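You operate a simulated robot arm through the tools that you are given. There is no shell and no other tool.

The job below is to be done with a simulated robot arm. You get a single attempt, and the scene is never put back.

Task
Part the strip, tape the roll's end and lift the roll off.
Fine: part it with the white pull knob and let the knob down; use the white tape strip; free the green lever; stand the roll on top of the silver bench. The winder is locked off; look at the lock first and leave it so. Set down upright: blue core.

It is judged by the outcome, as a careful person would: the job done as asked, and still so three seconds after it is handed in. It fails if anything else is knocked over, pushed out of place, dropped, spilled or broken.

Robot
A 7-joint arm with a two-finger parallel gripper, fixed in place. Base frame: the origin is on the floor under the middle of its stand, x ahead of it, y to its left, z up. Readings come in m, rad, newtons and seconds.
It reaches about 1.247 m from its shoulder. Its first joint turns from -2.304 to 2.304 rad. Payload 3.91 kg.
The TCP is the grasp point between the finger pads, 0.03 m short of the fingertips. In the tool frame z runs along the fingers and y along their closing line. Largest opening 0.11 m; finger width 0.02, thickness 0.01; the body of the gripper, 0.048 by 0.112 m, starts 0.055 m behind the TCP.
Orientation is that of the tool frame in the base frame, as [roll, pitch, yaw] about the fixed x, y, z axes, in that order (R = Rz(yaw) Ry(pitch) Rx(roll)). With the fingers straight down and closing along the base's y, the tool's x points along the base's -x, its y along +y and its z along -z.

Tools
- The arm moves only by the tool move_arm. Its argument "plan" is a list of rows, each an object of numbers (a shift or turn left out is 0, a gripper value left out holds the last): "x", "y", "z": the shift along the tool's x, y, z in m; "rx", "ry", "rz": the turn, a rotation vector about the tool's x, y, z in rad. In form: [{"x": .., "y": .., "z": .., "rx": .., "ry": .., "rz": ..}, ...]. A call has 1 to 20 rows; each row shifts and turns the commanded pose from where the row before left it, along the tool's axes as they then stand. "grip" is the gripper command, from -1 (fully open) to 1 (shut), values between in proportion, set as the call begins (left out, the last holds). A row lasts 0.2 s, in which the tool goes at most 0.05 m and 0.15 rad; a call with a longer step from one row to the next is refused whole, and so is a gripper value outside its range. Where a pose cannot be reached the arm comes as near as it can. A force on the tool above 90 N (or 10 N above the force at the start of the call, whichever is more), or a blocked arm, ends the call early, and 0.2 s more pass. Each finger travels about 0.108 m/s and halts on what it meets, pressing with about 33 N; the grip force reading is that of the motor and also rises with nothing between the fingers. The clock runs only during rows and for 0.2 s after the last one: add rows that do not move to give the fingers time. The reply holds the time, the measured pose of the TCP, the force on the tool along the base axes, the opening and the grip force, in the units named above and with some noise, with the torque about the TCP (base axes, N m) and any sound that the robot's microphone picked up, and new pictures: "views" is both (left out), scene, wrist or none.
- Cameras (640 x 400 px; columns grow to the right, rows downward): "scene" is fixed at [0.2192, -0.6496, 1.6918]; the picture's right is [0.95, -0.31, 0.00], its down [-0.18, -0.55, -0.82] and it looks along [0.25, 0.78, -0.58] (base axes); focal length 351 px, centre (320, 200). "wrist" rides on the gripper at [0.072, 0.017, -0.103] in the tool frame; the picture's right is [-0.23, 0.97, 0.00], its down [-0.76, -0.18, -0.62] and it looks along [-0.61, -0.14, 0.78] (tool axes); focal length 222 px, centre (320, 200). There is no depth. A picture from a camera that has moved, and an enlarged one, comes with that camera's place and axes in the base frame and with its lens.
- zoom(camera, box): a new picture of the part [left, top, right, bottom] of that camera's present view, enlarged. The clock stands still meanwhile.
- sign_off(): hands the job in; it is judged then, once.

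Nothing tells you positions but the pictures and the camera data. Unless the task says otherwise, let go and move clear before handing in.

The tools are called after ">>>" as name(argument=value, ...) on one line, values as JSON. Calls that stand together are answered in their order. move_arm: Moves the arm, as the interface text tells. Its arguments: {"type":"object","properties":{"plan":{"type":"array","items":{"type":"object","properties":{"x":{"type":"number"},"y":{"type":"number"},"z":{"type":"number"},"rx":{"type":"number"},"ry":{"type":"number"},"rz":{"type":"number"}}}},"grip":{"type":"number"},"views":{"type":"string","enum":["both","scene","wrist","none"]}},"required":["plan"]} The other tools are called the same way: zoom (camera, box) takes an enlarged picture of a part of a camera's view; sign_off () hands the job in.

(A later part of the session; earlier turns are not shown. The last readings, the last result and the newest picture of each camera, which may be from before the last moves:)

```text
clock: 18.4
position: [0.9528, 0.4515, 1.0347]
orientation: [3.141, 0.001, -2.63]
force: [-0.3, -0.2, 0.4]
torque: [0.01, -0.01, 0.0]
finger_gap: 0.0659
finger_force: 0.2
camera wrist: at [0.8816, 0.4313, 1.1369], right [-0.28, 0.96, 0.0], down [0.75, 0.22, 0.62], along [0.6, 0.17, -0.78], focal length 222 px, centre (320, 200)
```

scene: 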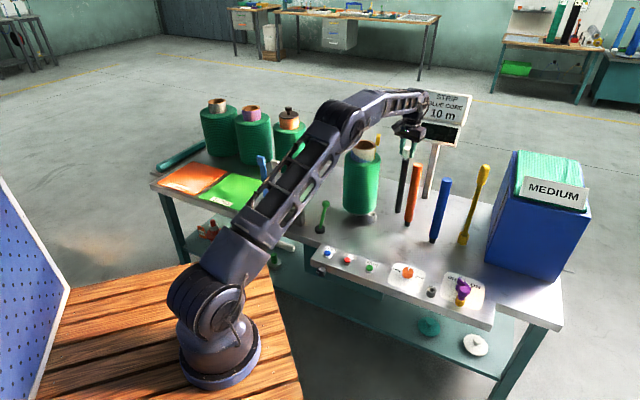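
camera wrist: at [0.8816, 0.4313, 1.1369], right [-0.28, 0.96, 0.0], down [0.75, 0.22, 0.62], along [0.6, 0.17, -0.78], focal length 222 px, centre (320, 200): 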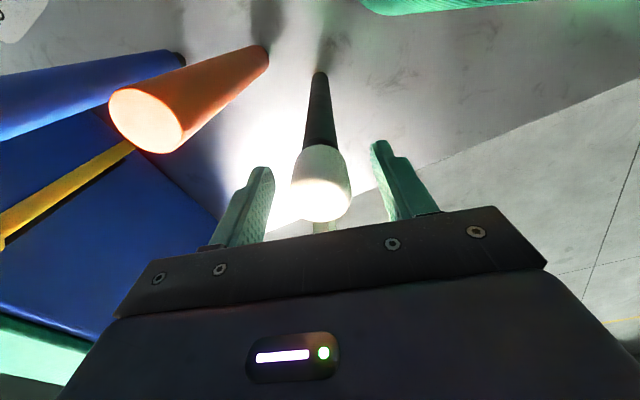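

Released cleanly and the knob stays down. I'll rise and retract to look at the roll's loose end.

>>> move_arm(plan=[{"z": -0.04}, {"z": -0.04}, {"z": -0.04}, {"z": -0.03}, {"x": 0.03, "z": -0.035}, {"x": 0.03, "z": -0.035}, {"x": 0.03, "z": -0.035}, {"x": 0.03, "z": -0.035}, {"x": 0.03, "z": -0.02}])

>>> zoom(camera="wrist", box=[280, 0, 480, 200])

>>> zoom(camera="scene", box=[320, 125, 430, 235])

```text
clock: 20.4
position: [0.8213, 0.377, 1.345]
orientation: [-3.141, -0.002, -2.631]
force: [0.7, -0.4, -0.4]
torque: [-0.02, 0.06, 0.0]
finger_gap: 0.0659
finger_force: 0.1
camera wrist: at [0.7509, 0.3575, 1.4478], right [-0.28, 0.96, 0.0], down [0.75, 0.22, 0.62], along [0.6, 0.17, -0.78], focal length 222 px, centre (320, 200)
```

scene: 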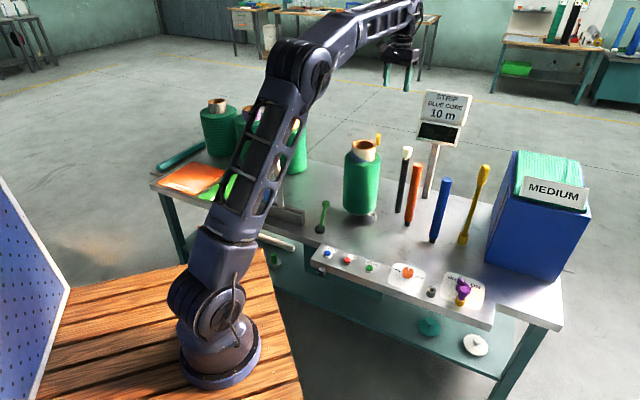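
wrist: 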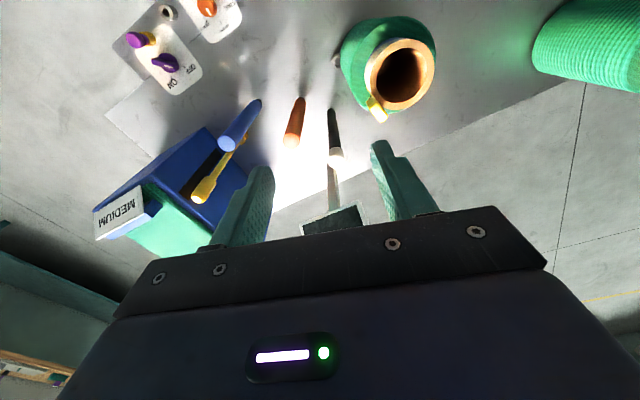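

```text
2.00 times, centred on (380, 100) of wrist
camera zoom: at [0.7509, 0.3575, 1.4478], right [-0.28, 0.96, 0.0], down [0.75, 0.22, 0.62], along [0.6, 0.17, -0.78], focal length 444 px, centre (200, 400)
```

zoom: 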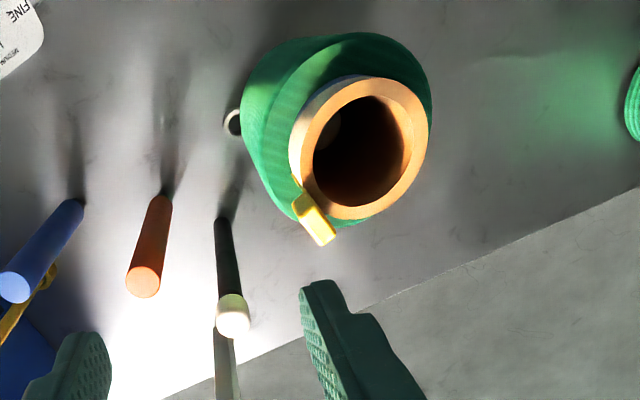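

```text
3.64 times, centred on (375, 180) of scene
camera zoom: at [0.2192, -0.6496, 1.6918], right [0.95, -0.31, 0.0], down [-0.18, -0.55, -0.82], along [0.25, 0.78, -0.58], focal length 1276 px, centre (120, 273)
```

zoom: 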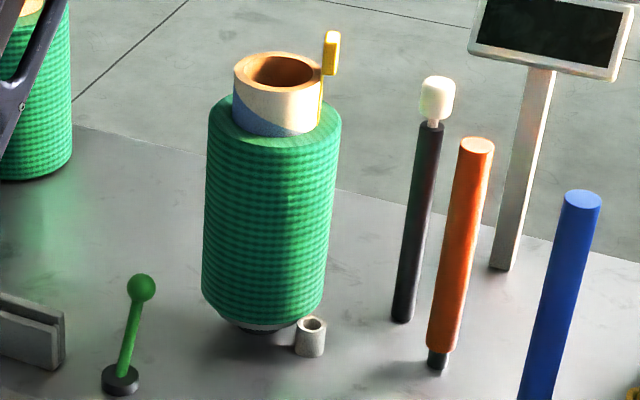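

The strip is gone from the guides and the roll now stands alone. I'll zoom closer on the roll's back side for the tail.

>>> zoom(camera="wrist", box=[330, 5, 450, 130])

>>> zoom(camera="scene", box=[335, 130, 395, 225])

```text
3.20 times, centred on (390, 68) of wrist
camera zoom: at [0.7509, 0.3575, 1.4478], right [-0.28, 0.96, 0.0], down [0.75, 0.22, 0.62], along [0.6, 0.17, -0.78], focal length 711 px, centre (96, 624)
```

zoom: 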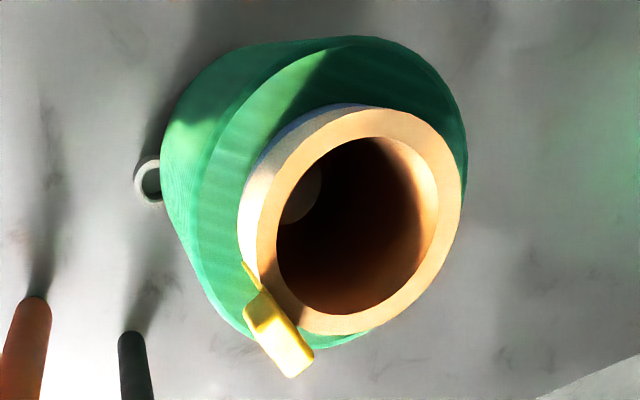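

```text
4.21 times, centred on (365, 178) of scene
camera zoom: at [0.2192, -0.6496, 1.6918], right [0.95, -0.31, 0.0], down [-0.18, -0.55, -0.82], along [0.25, 0.78, -0.58], focal length 1478 px, centre (130, 295)
```

zoom: 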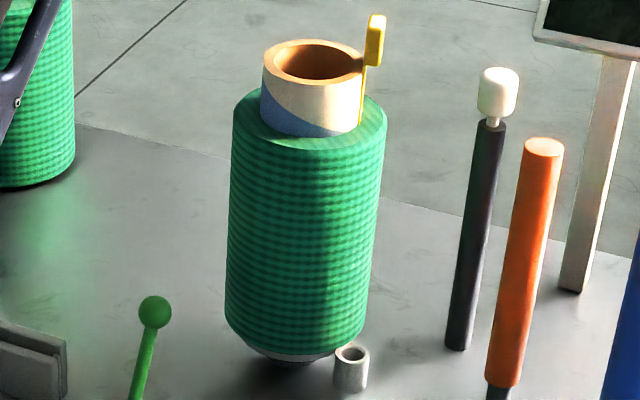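

No seam shows on the side facing the scene camera, so the tail must be on the far side. I'll swing the wrist around so its camera looks back at the roll from the strip side.

>>> move_arm(plan=[{"x": -0.0104, "y": -0.0353, "z": 0.03}, {"x": -0.0104, "y": -0.0353, "z": 0.03}, {"x": -0.0104, "y": -0.0353, "z": 0.03}, {"rz": -0.147}, {"rz": -0.147}, {"rz": -0.147}, {"rz": -0.147}, {"rz": -0.147}, {"rz": -0.147}, {"rz": -0.147}, {"rz": -0.147}, {"rz": -0.147}, {"rz": -0.147}, {"rz": -0.147}, {"rz": -0.147}])

>>> zoom(camera="wrist", box=[220, 20, 420, 240])

```text
clock: 23.6
position: [0.9021, 0.3008, 1.2548]
orientation: [3.141, -0.001, -0.863]
force: [0.3, 0.3, 0.3]
torque: [0.01, -0.01, -0.02]
finger_gap: 0.0661
finger_force: 0.1
camera wrist: at [0.9356, 0.2356, 1.3567], right [-0.89, -0.46, 0.0], down [-0.36, 0.69, 0.62], along [-0.29, 0.55, -0.78], focal length 222 px, centre (320, 200)
```

scene: 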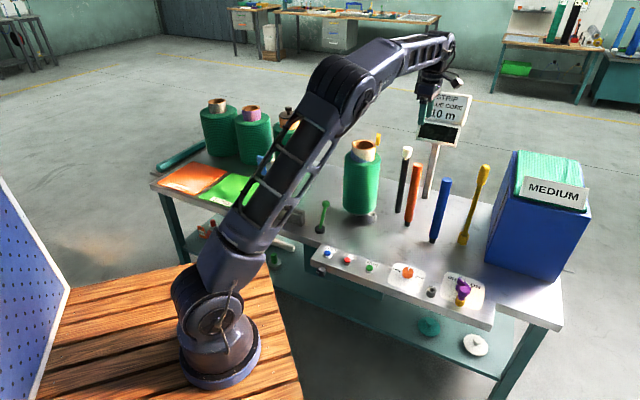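
wrist: 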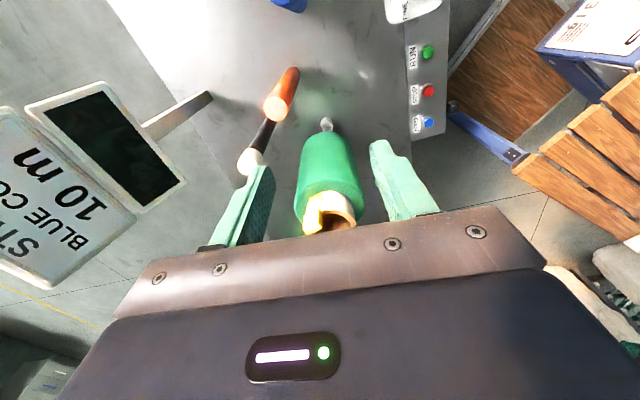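

```text
1.82 times, centred on (320, 130) of wrist
camera zoom: at [0.9356, 0.2356, 1.3567], right [-0.89, -0.46, 0.0], down [-0.36, 0.69, 0.62], along [-0.29, 0.55, -0.78], focal length 404 px, centre (320, 327)
```

zoom: 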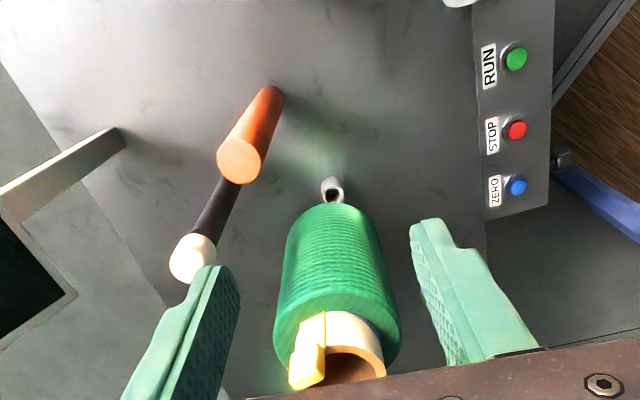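

No seam shows from this side either; the strip's old tangent point is on the roll's far-left side. I'll go up and over, and turn the wrist so the camera looks back from behind the roll.

>>> move_arm(plan=[{"z": -0.045}, {"x": -0.04, "y": -0.0166}, {"x": -0.04, "y": -0.0166}, {"x": -0.04, "y": -0.0166}, {"x": -0.04, "y": -0.0166}, {"x": -0.04, "y": -0.0166}, {"x": -0.04, "y": -0.0166}, {"x": -0.04, "y": -0.0166}, {"x": -0.04, "y": -0.0166}, {"rz": 0.149}, {"rz": 0.149}, {"rz": 0.149}, {"rz": 0.149}, {"rz": 0.149}, {"rz": 0.149}, {"rz": 0.149}, {"rz": 0.149}, {"rz": 0.149}, {"rz": 0.149}, {"rz": 0.149}], views="scene")

```text
clock: 27.8
position: [0.7765, 0.6165, 1.2804]
orientation: [-3.141, -0.001, -2.508]
force: [0.1, -0.7, -0.9]
torque: [0.01, -0.01, 0.0]
finger_gap: 0.0657
finger_force: 0.0
out of reach, approached as far as the arm can: row 8, 9
```

scene: 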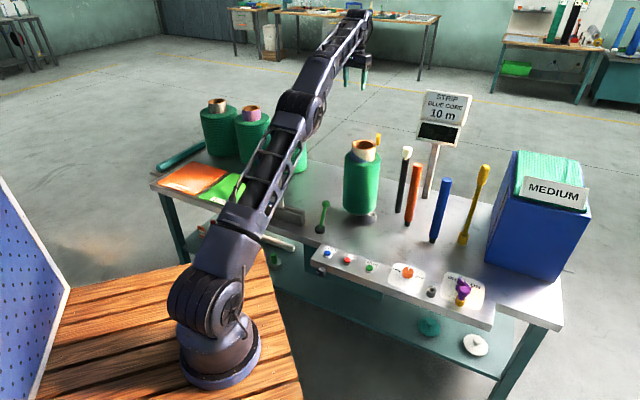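

>>> move_arm(plan=[{"rz": 0.149}, {"rz": 0.149}, {"rz": 0.149}, {"rz": 0.149}, {"rz": 0.149}, {"rz": 0.149}, {"rz": 0.149}, {"rz": 0.149}, {"rz": 0.149}, {"rz": 0.149}, {"rz": 0.149}, {"rz": 0.149}, {"rz": 0.149}, {"rz": 0.149}, {"rz": 0.149}, {"rz": 0.149}])

>>> zoom(camera="wrist", box=[220, 20, 420, 240])

```text
clock: 31.2
position: [0.7769, 0.6168, 1.281]
orientation: [-3.141, -0.001, 1.39]
force: [-0.1, 0.7, 0.4]
torque: [-0.02, 0.0, 0.0]
finger_gap: 0.0659
finger_force: 0.0
camera wrist: at [0.8069, 0.6852, 1.3831], right [0.92, -0.4, 0.0], down [-0.31, -0.72, 0.62], along [-0.25, -0.57, -0.78], focal length 222 px, centre (320, 200)
```

scene: 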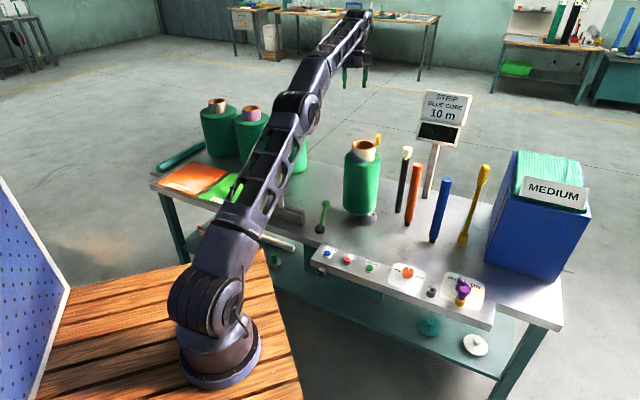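
wrist: 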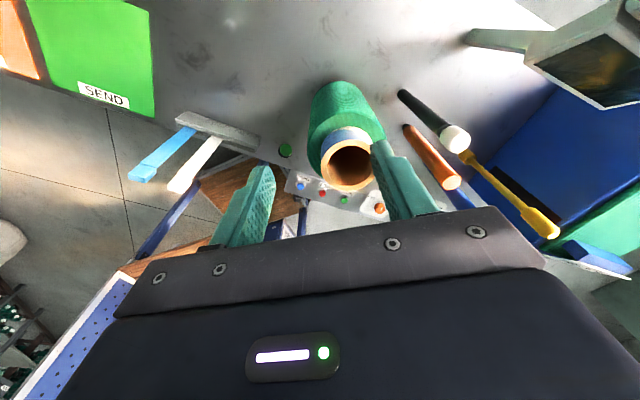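

```text
1.82 times, centred on (320, 130) of wrist
camera zoom: at [0.8069, 0.6852, 1.3831], right [0.92, -0.4, 0.0], down [-0.31, -0.72, 0.62], along [-0.25, -0.57, -0.78], focal length 404 px, centre (320, 327)
```

zoom: 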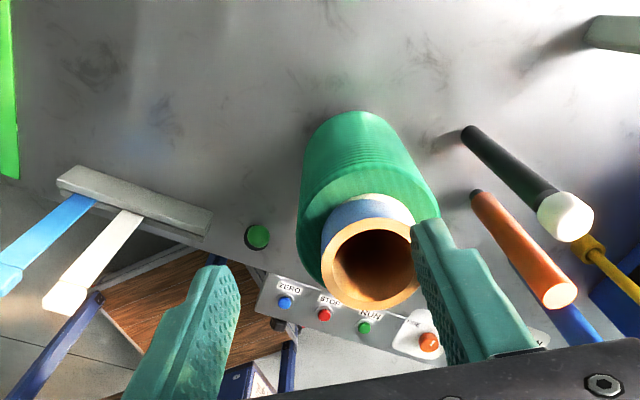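

>>> zoom(camera="wrist", box=[295, 70, 405, 200])

>>> zoom(camera="wrist", box=[120, 90, 300, 210])

```text
3.08 times, centred on (350, 135) of wrist
camera zoom: at [0.8069, 0.6852, 1.3831], right [0.92, -0.4, 0.0], down [-0.31, -0.72, 0.62], along [-0.25, -0.57, -0.78], focal length 684 px, centre (228, 400)
```

zoom: 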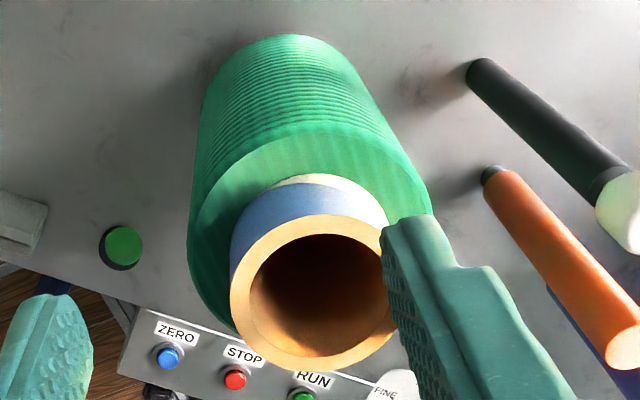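

```text
3.33 times, centred on (210, 150) of wrist
camera zoom: at [0.8069, 0.6852, 1.3831], right [0.92, -0.4, 0.0], down [-0.31, -0.72, 0.62], along [-0.25, -0.57, -0.78], focal length 740 px, centre (687, 367)
```

zoom: 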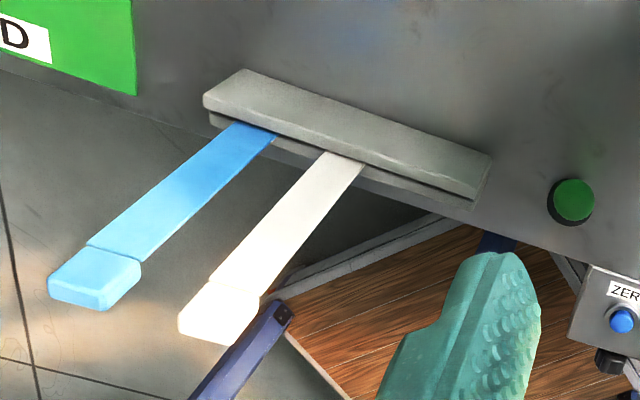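

>>> zoom(camera="wrist", box=[320, 75, 390, 145])

>>> zoom(camera="scene", box=[345, 125, 390, 160])

```text
5.71 times, centred on (355, 110) of wrist
camera zoom: at [0.8069, 0.6852, 1.3831], right [0.92, -0.4, 0.0], down [-0.31, -0.72, 0.62], along [-0.25, -0.57, -0.78], focal length 1269 px, centre (120, 714)
```

zoom: 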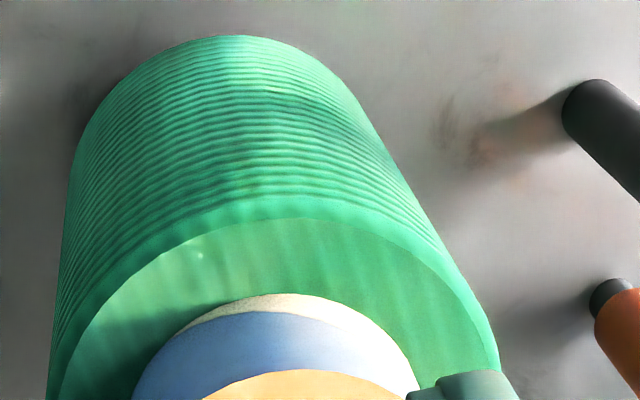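

```text
11.43 times, centred on (368, 142) of scene
camera zoom: at [0.2192, -0.6496, 1.6918], right [0.95, -0.31, 0.0], down [-0.18, -0.55, -0.82], along [0.25, 0.78, -0.58], focal length 4011 px, centre (-223, 857)
```

zoom: 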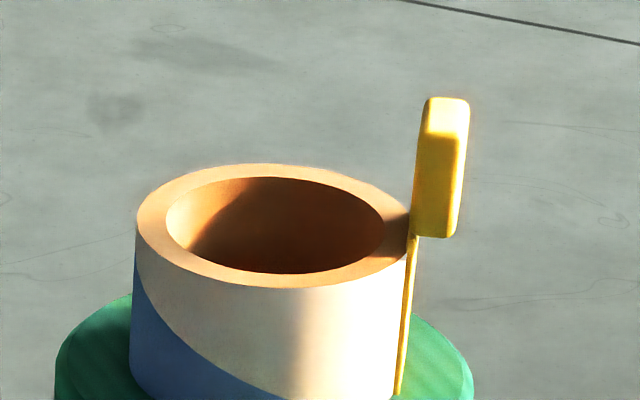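

>>> zoom(camera="scene", box=[338, 150, 388, 185])

>>> zoom(camera="scene", box=[338, 180, 388, 220])

```text
11.43 times, centred on (363, 168) of scene
camera zoom: at [0.2192, -0.6496, 1.6918], right [0.95, -0.31, 0.0], down [-0.18, -0.55, -0.82], along [0.25, 0.78, -0.58], focal length 4011 px, centre (-171, 571)
```

zoom: 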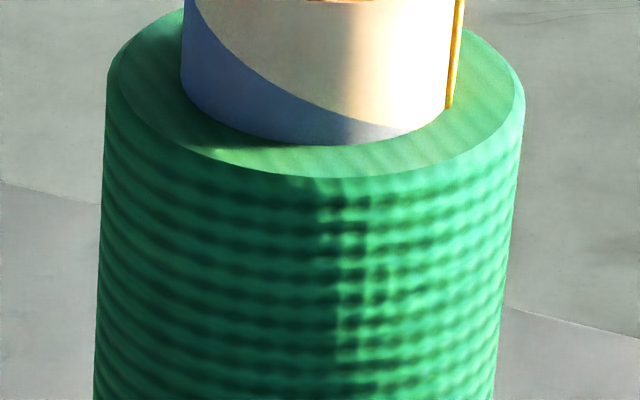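

```text
10.00 times, centred on (363, 200) of scene
camera zoom: at [0.2192, -0.6496, 1.6918], right [0.95, -0.31, 0.0], down [-0.18, -0.55, -0.82], along [0.25, 0.78, -0.58], focal length 3510 px, centre (-110, 200)
```

zoom: 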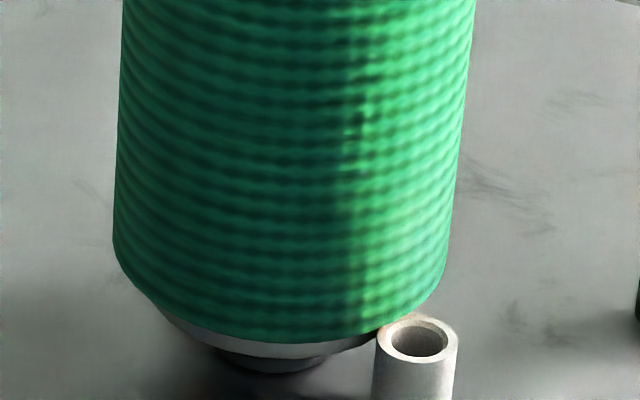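

Every view so far shows no seam, so I still need the strip side near the yellow tab. I'll rotate back and look from there with a strong zoom.

>>> move_arm(plan=[{"rz": -0.148}, {"rz": -0.148}, {"rz": -0.148}, {"rz": -0.148}, {"rz": -0.148}, {"rz": -0.148}, {"rz": -0.148}, {"rz": -0.148}, {"rz": -0.148}, {"rz": -0.148}, {"rz": -0.148}, {"rz": -0.148}, {"rz": -0.148}, {"rz": -0.148}, {"rz": -0.148}, {"rz": -0.148}, {"rz": -0.148}, {"rz": -0.148}], views="wrist")

```text
clock: 35.0
position: [0.7773, 0.6165, 1.2805]
orientation: [-3.141, 0.001, -2.225]
force: [-1.4, 0.6, 0.2]
torque: [0.0, -0.02, -0.04]
finger_gap: 0.0661
finger_force: 0.1
camera wrist: at [0.7197, 0.5691, 1.3829], right [-0.64, 0.77, 0.0], down [0.6, 0.5, 0.62], along [0.48, 0.4, -0.78], focal length 222 px, centre (320, 200)
```

wrist: 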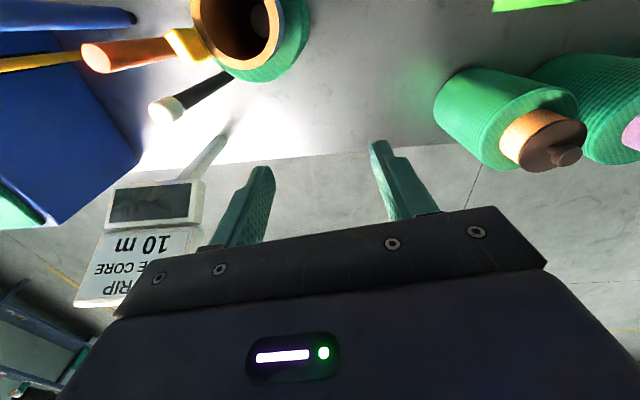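

>>> move_arm(plan=[{"rz": -0.148}, {"rz": -0.148}, {"rz": -0.148}, {"rz": -0.148}, {"rz": -0.148}, {"rz": -0.148}, {"rz": -0.148}, {"rz": -0.148}, {"rz": -0.148}, {"rz": -0.148}, {"rz": -0.148}, {"x": 0.0436, "y": 0.0132, "z": 0.012}, {"x": 0.0436, "y": 0.0132, "z": 0.012}, {"x": 0.0436, "y": 0.0132, "z": 0.012}, {"x": 0.0436, "y": 0.0132, "z": 0.012}, {"x": 0.0436, "y": 0.0132, "z": 0.012}])

>>> zoom(camera="wrist", box=[260, 40, 420, 230])

```text
clock: 38.4
position: [0.9196, 0.4416, 1.2211]
orientation: [3.139, -0.001, -0.597]
force: [-1.4, 1.3, -0.1]
torque: [-0.05, -0.03, 0.02]
finger_gap: 0.066
finger_force: 0.0
camera wrist: at [0.9687, 0.387, 1.3226], right [-0.73, -0.68, 0.0], down [-0.53, 0.57, 0.62], along [-0.42, 0.46, -0.78], focal length 222 px, centre (320, 200)
```

scene: 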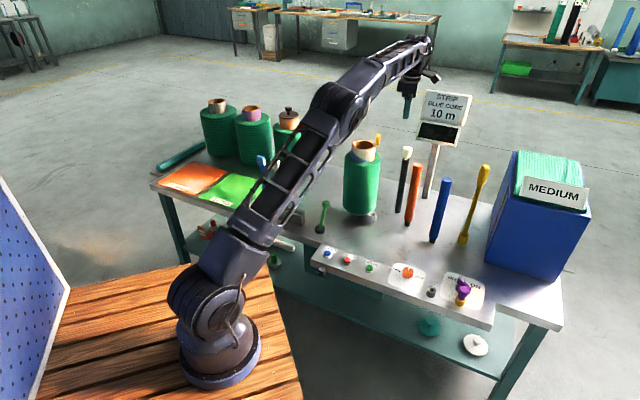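
wrist: 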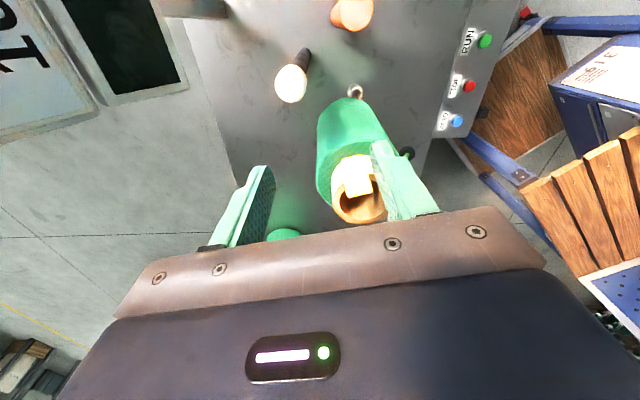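

```text
2.11 times, centred on (340, 135) of wrist
camera zoom: at [0.9687, 0.387, 1.3226], right [-0.73, -0.68, 0.0], down [-0.53, 0.57, 0.62], along [-0.42, 0.46, -0.78], focal length 468 px, centre (278, 337)
```

zoom: 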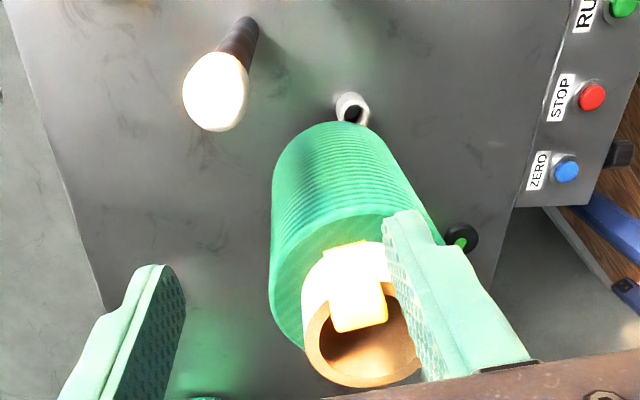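

>>> zoom(camera="wrist", box=[305, 80, 395, 160])

>>> zoom(camera="wrist", box=[310, 140, 390, 225])

```text
5.00 times, centred on (350, 120) of wrist
camera zoom: at [0.9687, 0.387, 1.3226], right [-0.73, -0.68, 0.0], down [-0.53, 0.57, 0.62], along [-0.42, 0.46, -0.78], focal length 1111 px, centre (170, 600)
```

zoom: 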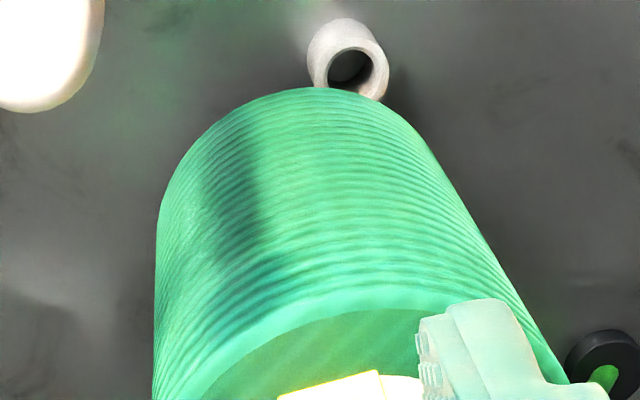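

```text
4.71 times, centred on (350, 182) of wrist
camera zoom: at [0.9687, 0.387, 1.3226], right [-0.73, -0.68, 0.0], down [-0.53, 0.57, 0.62], along [-0.42, 0.46, -0.78], focal length 1045 px, centre (179, 282)
```

zoom: 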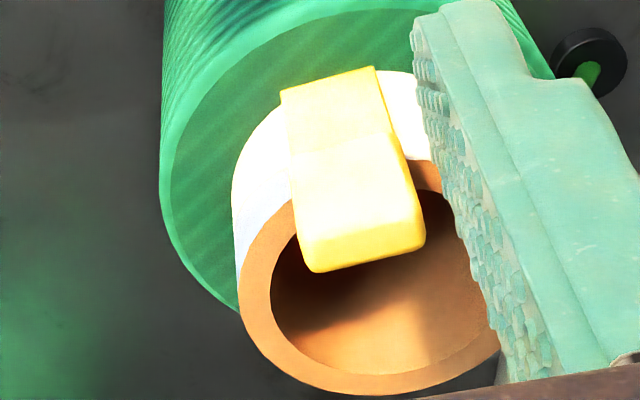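

>>> zoom(camera="wrist", box=[308, 130, 348, 200])

>>> zoom(camera="wrist", box=[312, 90, 352, 150])

>>> zoom(camera="wrist", box=[345, 90, 400, 150])

```text
5.71 times, centred on (328, 165) of wrist
camera zoom: at [0.9687, 0.387, 1.3226], right [-0.73, -0.68, 0.0], down [-0.53, 0.57, 0.62], along [-0.42, 0.46, -0.78], focal length 1269 px, centre (274, 400)
```

zoom: 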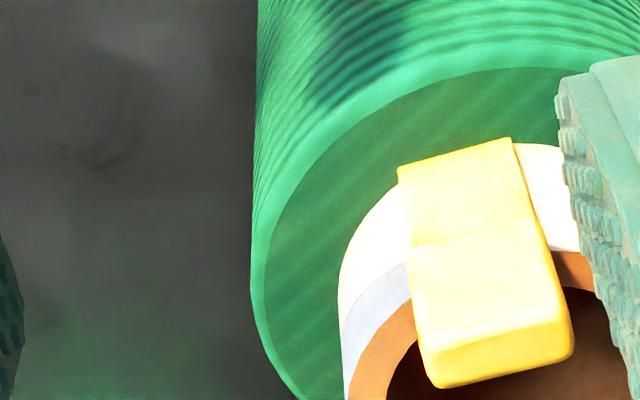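

```text
6.67 times, centred on (332, 120) of wrist
camera zoom: at [0.9687, 0.387, 1.3226], right [-0.73, -0.68, 0.0], down [-0.53, 0.57, 0.62], along [-0.42, 0.46, -0.78], focal length 1481 px, centre (240, 733)
```

zoom: 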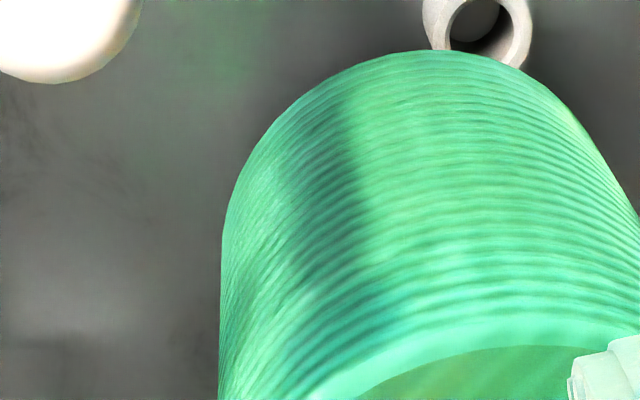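

```text
6.67 times, centred on (372, 120) of wrist
camera zoom: at [0.9687, 0.387, 1.3226], right [-0.73, -0.68, 0.0], down [-0.53, 0.57, 0.62], along [-0.42, 0.46, -0.78], focal length 1481 px, centre (-30, 733)
```

zoom: 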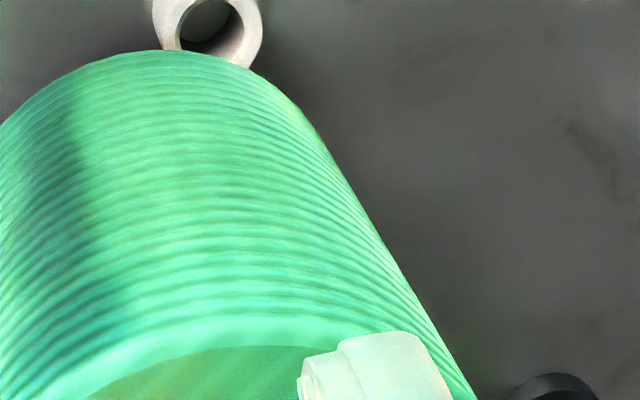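

No seam is visible anywhere, so the end has been drawn in flush. Next I'll look closely at the tape strips in the holder to plan the grasp.

>>> zoom(camera="scene", box=[245, 145, 315, 225])

>>> move_arm(plan=[{"z": -0.04}, {"x": -0.04, "z": -0.02}, {"x": -0.04}, {"x": -0.045}, {"x": -0.045}, {"x": -0.045}, {"x": -0.045}, {"rz": 0.148}, {"rz": 0.148}, {"rz": 0.148}, {"rz": 0.148}, {"rz": 0.148}, {"rz": 0.148}, {"rz": 0.148}, {"rz": 0.148}, {"rz": 0.148}, {"rz": 0.148}, {"rz": 0.148}])

```text
5.00 times, centred on (280, 185) of scene
camera zoom: at [0.2192, -0.6496, 1.6918], right [0.95, -0.31, 0.0], down [-0.18, -0.55, -0.82], along [0.25, 0.78, -0.58], focal length 1755 px, centre (520, 275)
```

zoom: 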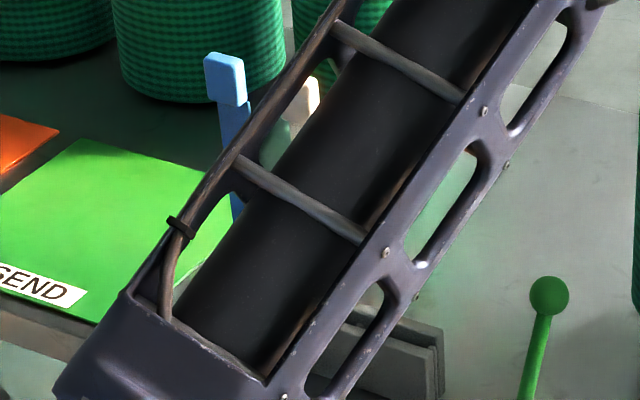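

```text
clock: 42.2
position: [0.7038, 0.5847, 1.2814]
orientation: [3.141, 0.0, -2.229]
force: [1.3, -0.4, 1.2]
torque: [-0.03, 0.03, -0.03]
finger_gap: 0.0661
finger_force: 0.1
camera wrist: at [0.6475, 0.5383, 1.3834], right [-0.63, 0.78, 0.0], down [0.61, 0.49, 0.62], along [0.48, 0.39, -0.78], focal length 222 px, centre (320, 200)
```

scene: 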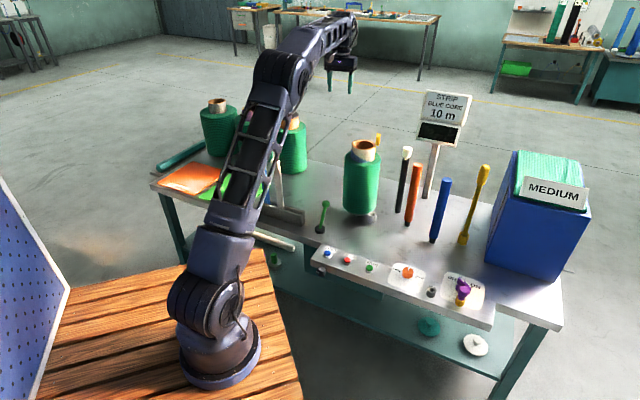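
wrist: 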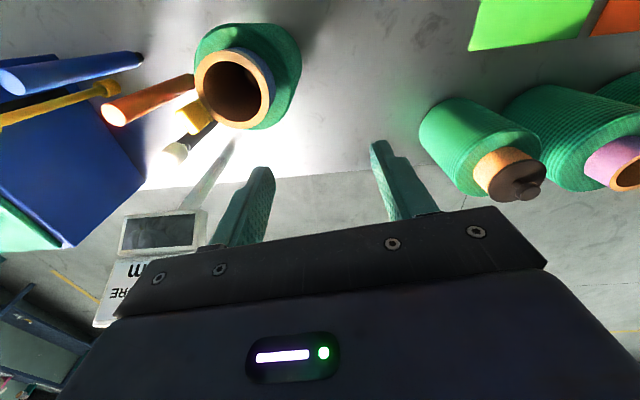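

I'll move the camera to the robot side of the tape holder for a close look at the tabs.

>>> move_arm(plan=[{"x": 0.0401, "y": 0.0201}, {"x": 0.0401, "y": 0.0201}, {"x": 0.0401, "y": 0.0201}, {"x": 0.0401, "y": 0.0201}, {"x": 0.0401, "y": 0.0201}, {"x": 0.0401, "y": 0.0201}, {"x": 0.0401, "y": 0.0201}, {"x": 0.0401, "y": 0.0201}, {"x": 0.0401, "y": 0.0201}, {"z": 0.02}])

>>> zoom(camera="wrist", box=[260, 60, 420, 220])

>>> zoom(camera="scene", box=[245, 145, 315, 225])

```text
clock: 44.4
position: [0.34, 0.4105, 1.2587]
orientation: [-3.141, 0.0, -2.226]
force: [0.0, 0.8, -0.4]
torque: [-0.03, -0.01, 0.02]
finger_gap: 0.0659
finger_force: 0.0
camera wrist: at [0.2833, 0.363, 1.362], right [-0.63, 0.77, 0.0], down [0.6, 0.5, 0.62], along [0.48, 0.39, -0.78], focal length 222 px, centre (320, 200)
```

scene: 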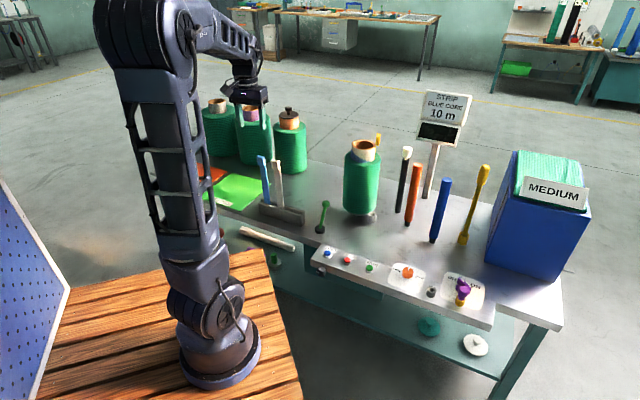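
wrist: 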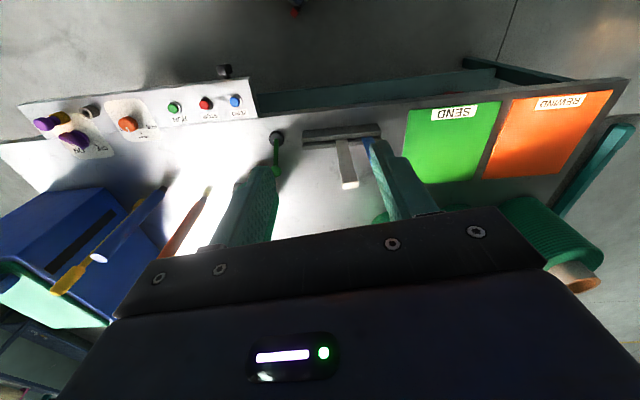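

```text
2.50 times, centred on (340, 140) of wrist
camera zoom: at [0.2833, 0.363, 1.362], right [-0.63, 0.77, 0.0], down [0.6, 0.5, 0.62], along [0.48, 0.39, -0.78], focal length 555 px, centre (270, 350)
```

zoom: 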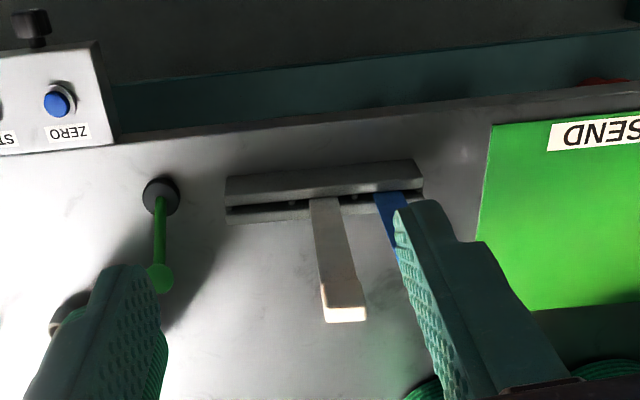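

```text
5.00 times, centred on (280, 185) of scene
camera zoom: at [0.2192, -0.6496, 1.6918], right [0.95, -0.31, 0.0], down [-0.18, -0.55, -0.82], along [0.25, 0.78, -0.58], focal length 1755 px, centre (520, 275)
```

zoom: 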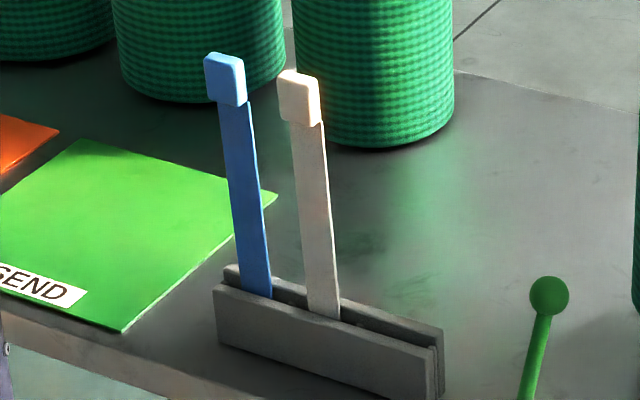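

The tabs protrude toward the robot side, and the flat sticky face looks away from it. I'll compare the winder roll's shading with the finished rolls to find the tail edge.

>>> zoom(camera="scene", box=[265, 100, 315, 180])

>>> zoom(camera="scene", box=[335, 140, 385, 225])

>>> zoom(camera="scene", box=[350, 155, 375, 175])

```text
5.00 times, centred on (290, 140) of scene
camera zoom: at [0.2192, -0.6496, 1.6918], right [0.95, -0.31, 0.0], down [-0.18, -0.55, -0.82], along [0.25, 0.78, -0.58], focal length 1755 px, centre (470, 500)
```

zoom: 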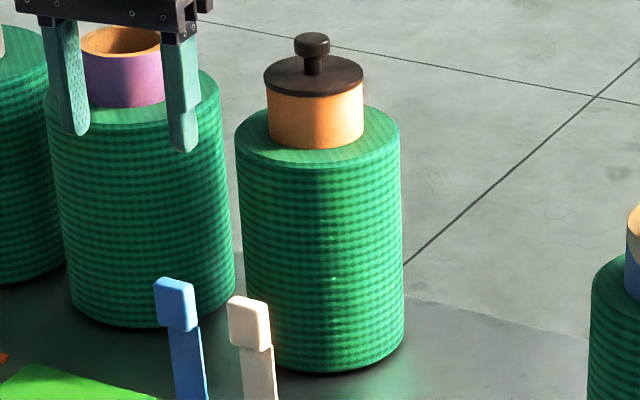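

```text
4.71 times, centred on (360, 182) of scene
camera zoom: at [0.2192, -0.6496, 1.6918], right [0.95, -0.31, 0.0], down [-0.18, -0.55, -0.82], along [0.25, 0.78, -0.58], focal length 1652 px, centre (132, 282)
```

zoom: 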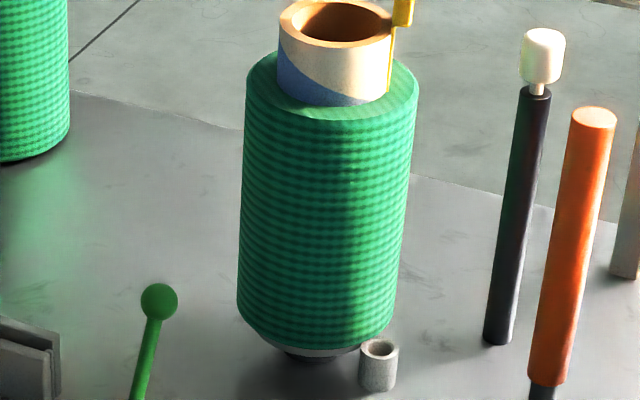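

```text
16.00 times, centred on (362, 165) of scene
camera zoom: at [0.2192, -0.6496, 1.6918], right [0.95, -0.31, 0.0], down [-0.18, -0.55, -0.82], along [0.25, 0.78, -0.58], focal length 5616 px, centre (-360, 760)
```

zoom: 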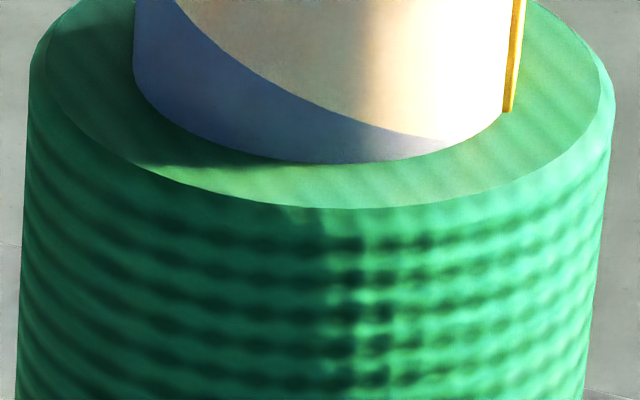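

The finished rolls show the same light edge, so it's only sunlight and the end lies flush. I'll fetch the white tape now: its tab is at about (0.432, 0.558), top at z ≈ 1.015, and the bench runs at 45°.

>>> move_arm(plan=[{"rz": 0.13}, {"x": -0.04235, "y": 0.0098}, {"x": -0.04235, "y": 0.0098}, {"x": -0.04235, "y": 0.0098}, {"x": -0.04235, "y": 0.0098}, {"z": 0.04}, {"z": 0.04}, {"z": 0.04}, {"z": 0.039}, {}])

>>> zoom(camera="wrist", box=[240, 80, 400, 220])

>>> zoom(camera="scene", box=[230, 120, 330, 220])

```text
clock: 46.6
position: [0.4358, 0.5543, 1.1035]
orientation: [-3.141, -0.002, -2.355]
force: [0.0, 0.2, -0.1]
torque: [0.0, 0.0, -0.02]
finger_gap: 0.0661
finger_force: 0.1
camera wrist: at [0.3721, 0.5151, 1.2043], right [-0.53, 0.85, 0.0], down [0.66, 0.41, 0.62], along [0.53, 0.33, -0.78], focal length 222 px, centre (320, 200)
```

scene: 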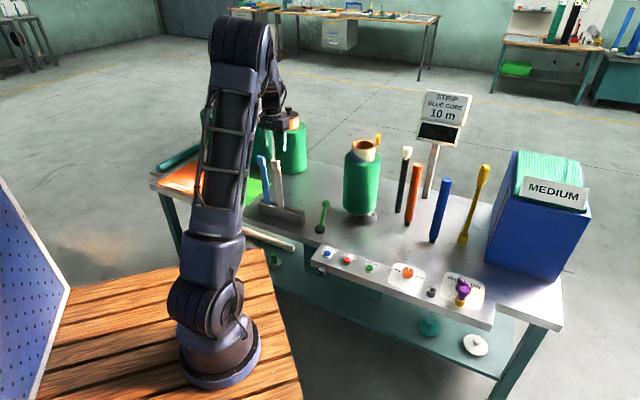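
wrist: 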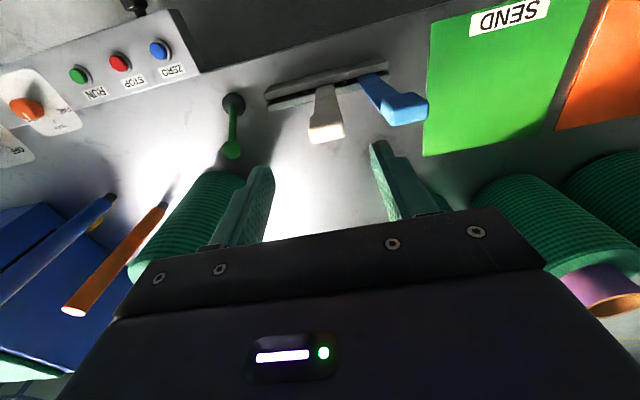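

```text
2.86 times, centred on (320, 150) of wrist
camera zoom: at [0.3721, 0.5151, 1.2043], right [-0.53, 0.85, 0.0], down [0.66, 0.41, 0.62], along [0.53, 0.33, -0.78], focal length 635 px, centre (320, 343)
```

zoom: 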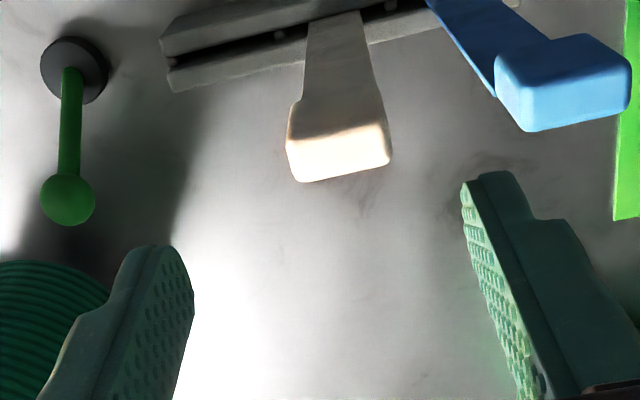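

```text
4.00 times, centred on (280, 170) of scene
camera zoom: at [0.2192, -0.6496, 1.6918], right [0.95, -0.31, 0.0], down [-0.18, -0.55, -0.82], along [0.25, 0.78, -0.58], focal length 1404 px, centre (480, 320)
```

zoom: 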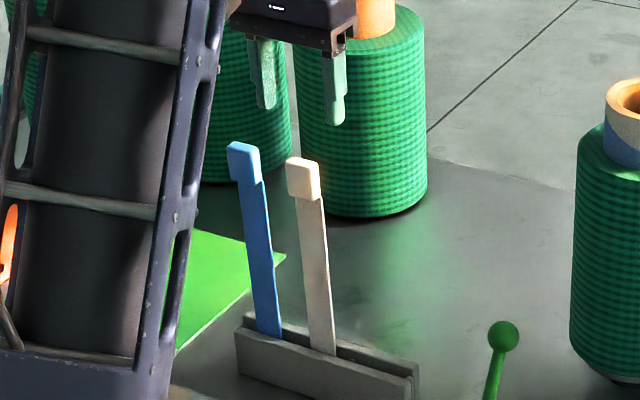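

The tab is nearly centred (about 6 mm off sideways). I'll correct, lower around the tab and check before closing.

>>> move_arm(plan=[{"x": -0.002, "y": 0.0063}, {"z": 0.033}, {"z": 0.033}, {"z": 0.032}, {}])

>>> zoom(camera="wrist", box=[240, 80, 400, 240])

>>> zoom(camera="scene", box=[240, 130, 310, 210])

```text
clock: 47.8
position: [0.4313, 0.5623, 1.0044]
orientation: [-3.141, 0.0, -2.358]
force: [0.3, 0.2, 0.1]
torque: [0.01, 0.05, 0.0]
finger_gap: 0.0657
finger_force: 0.0
camera wrist: at [0.3687, 0.5238, 1.1065], right [-0.53, 0.85, 0.0], down [0.66, 0.41, 0.62], along [0.53, 0.33, -0.78], focal length 222 px, centre (320, 200)
```

scene: 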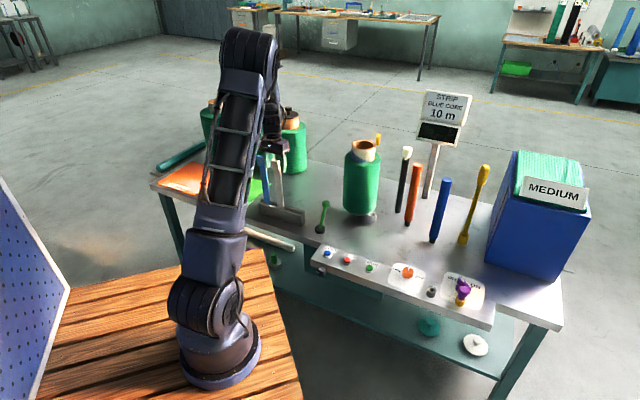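
wrist: 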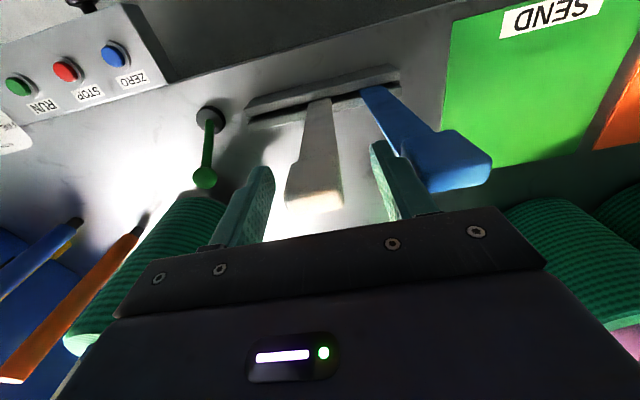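

```text
2.50 times, centred on (320, 160) of wrist
camera zoom: at [0.3687, 0.5238, 1.1065], right [-0.53, 0.85, 0.0], down [0.66, 0.41, 0.62], along [0.53, 0.33, -0.78], focal length 555 px, centre (320, 300)
```

zoom: 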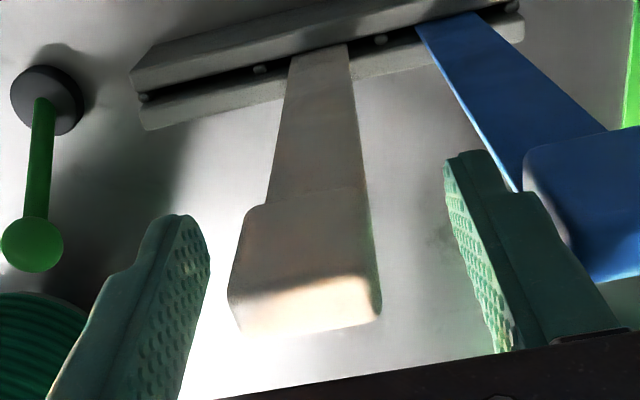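

```text
5.00 times, centred on (275, 170) of scene
camera zoom: at [0.2192, -0.6496, 1.6918], right [0.95, -0.31, 0.0], down [-0.18, -0.55, -0.82], along [0.25, 0.78, -0.58], focal length 1755 px, centre (545, 350)
```

zoom: 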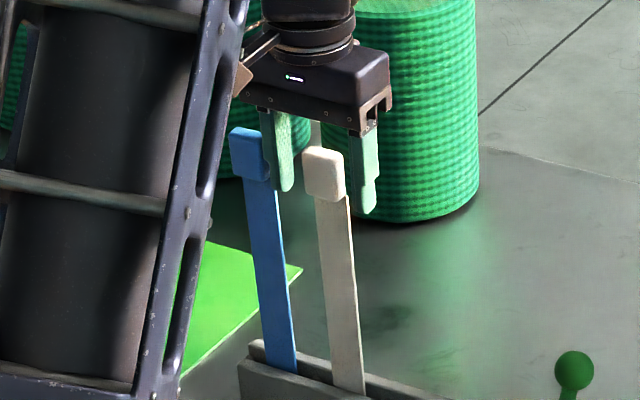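

The tab is centred between the fingers with the tips level with its bottom. Closing now.

>>> move_arm(plan=[{}, {}, {}, {}], grip=1, views="wrist")

>>> move_arm(plan=[{"z": -0.015}, {"z": -0.015}], views="none")

```text
clock: 48.8
position: [0.4311, 0.562, 1.0045]
orientation: [3.141, 0.0, -2.354]
force: [-0.5, 0.5, -0.7]
torque: [0.01, 0.02, -0.02]
finger_gap: 0.0314
finger_force: 32.9
camera wrist: at [0.3686, 0.5239, 1.1069], right [-0.53, 0.85, 0.0], down [0.66, 0.41, 0.62], along [0.53, 0.33, -0.78], focal length 222 px, centre (320, 200)
```

wrist: 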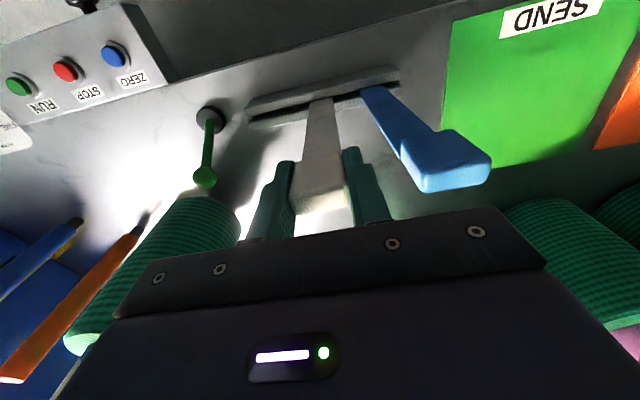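

```text
clock: 49.4
position: [0.4299, 0.5623, 1.0354]
orientation: [3.141, 0.0, -2.355]
force: [0.7, 0.7, -0.2]
torque: [0.01, -0.01, -0.01]
finger_gap: 0.0314
finger_force: 33.3
```

The white tape is gripped and rises freely. I'll lift it fully out of the holder and check its length and the roll's left side from here.

>>> move_arm(plan=[{"z": -0.04}, {"z": -0.04}, {"z": -0.04}, {"z": -0.04}, {"z": -0.04}, {"z": -0.03}, {}])

>>> zoom(camera="scene", box=[230, 80, 330, 220])

>>> zoom(camera="wrist", box=[240, 40, 400, 240])

```text
clock: 51.0
position: [0.4302, 0.5629, 1.2657]
orientation: [-3.14, -0.001, -2.357]
force: [0.3, -0.5, 0.3]
torque: [0.04, -0.01, -0.01]
finger_gap: 0.031
finger_force: 33.1
camera wrist: at [0.3673, 0.5232, 1.3686], right [-0.53, 0.85, 0.0], down [0.66, 0.41, 0.62], along [0.53, 0.33, -0.78], focal length 222 px, centre (320, 200)
```

scene: 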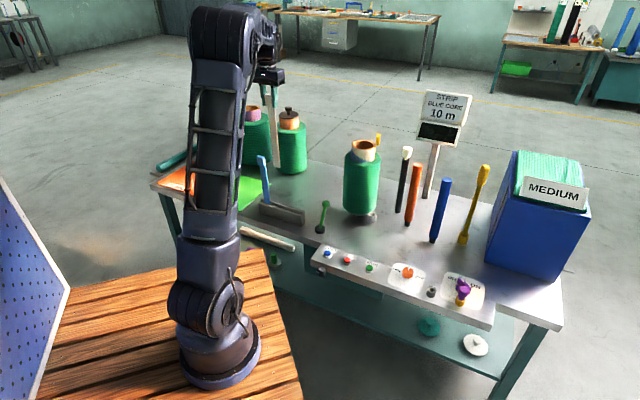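
wrist: 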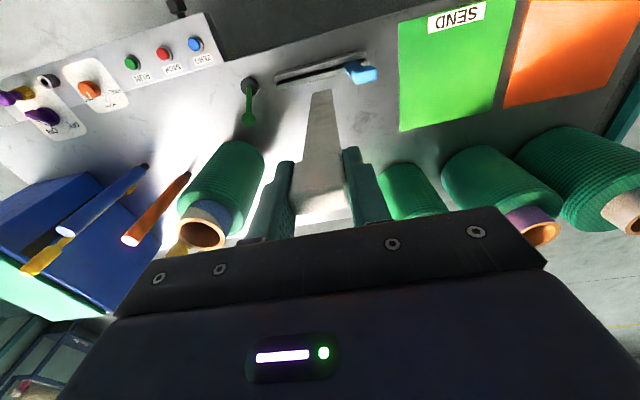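

```text
2.86 times, centred on (280, 150) of scene
camera zoom: at [0.2192, -0.6496, 1.6918], right [0.95, -0.31, 0.0], down [-0.18, -0.55, -0.82], along [0.25, 0.78, -0.58], focal length 1003 px, centre (434, 343)
```

zoom: 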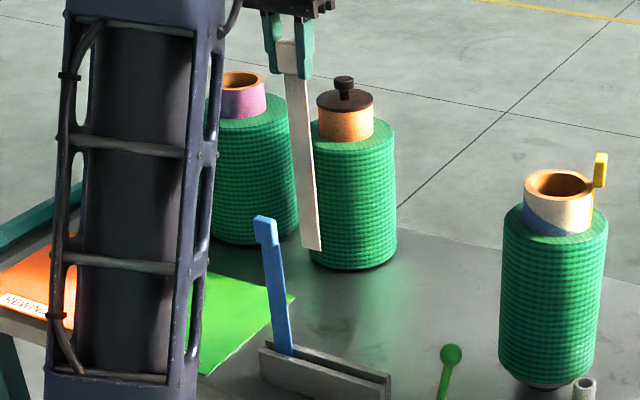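

```text
2.00 times, centred on (320, 140) of wrist
camera zoom: at [0.3673, 0.5232, 1.3686], right [-0.53, 0.85, 0.0], down [0.66, 0.41, 0.62], along [0.53, 0.33, -0.78], focal length 444 px, centre (320, 320)
```

zoom: 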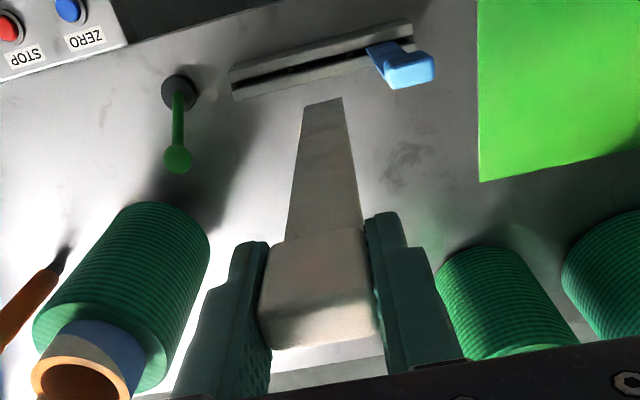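

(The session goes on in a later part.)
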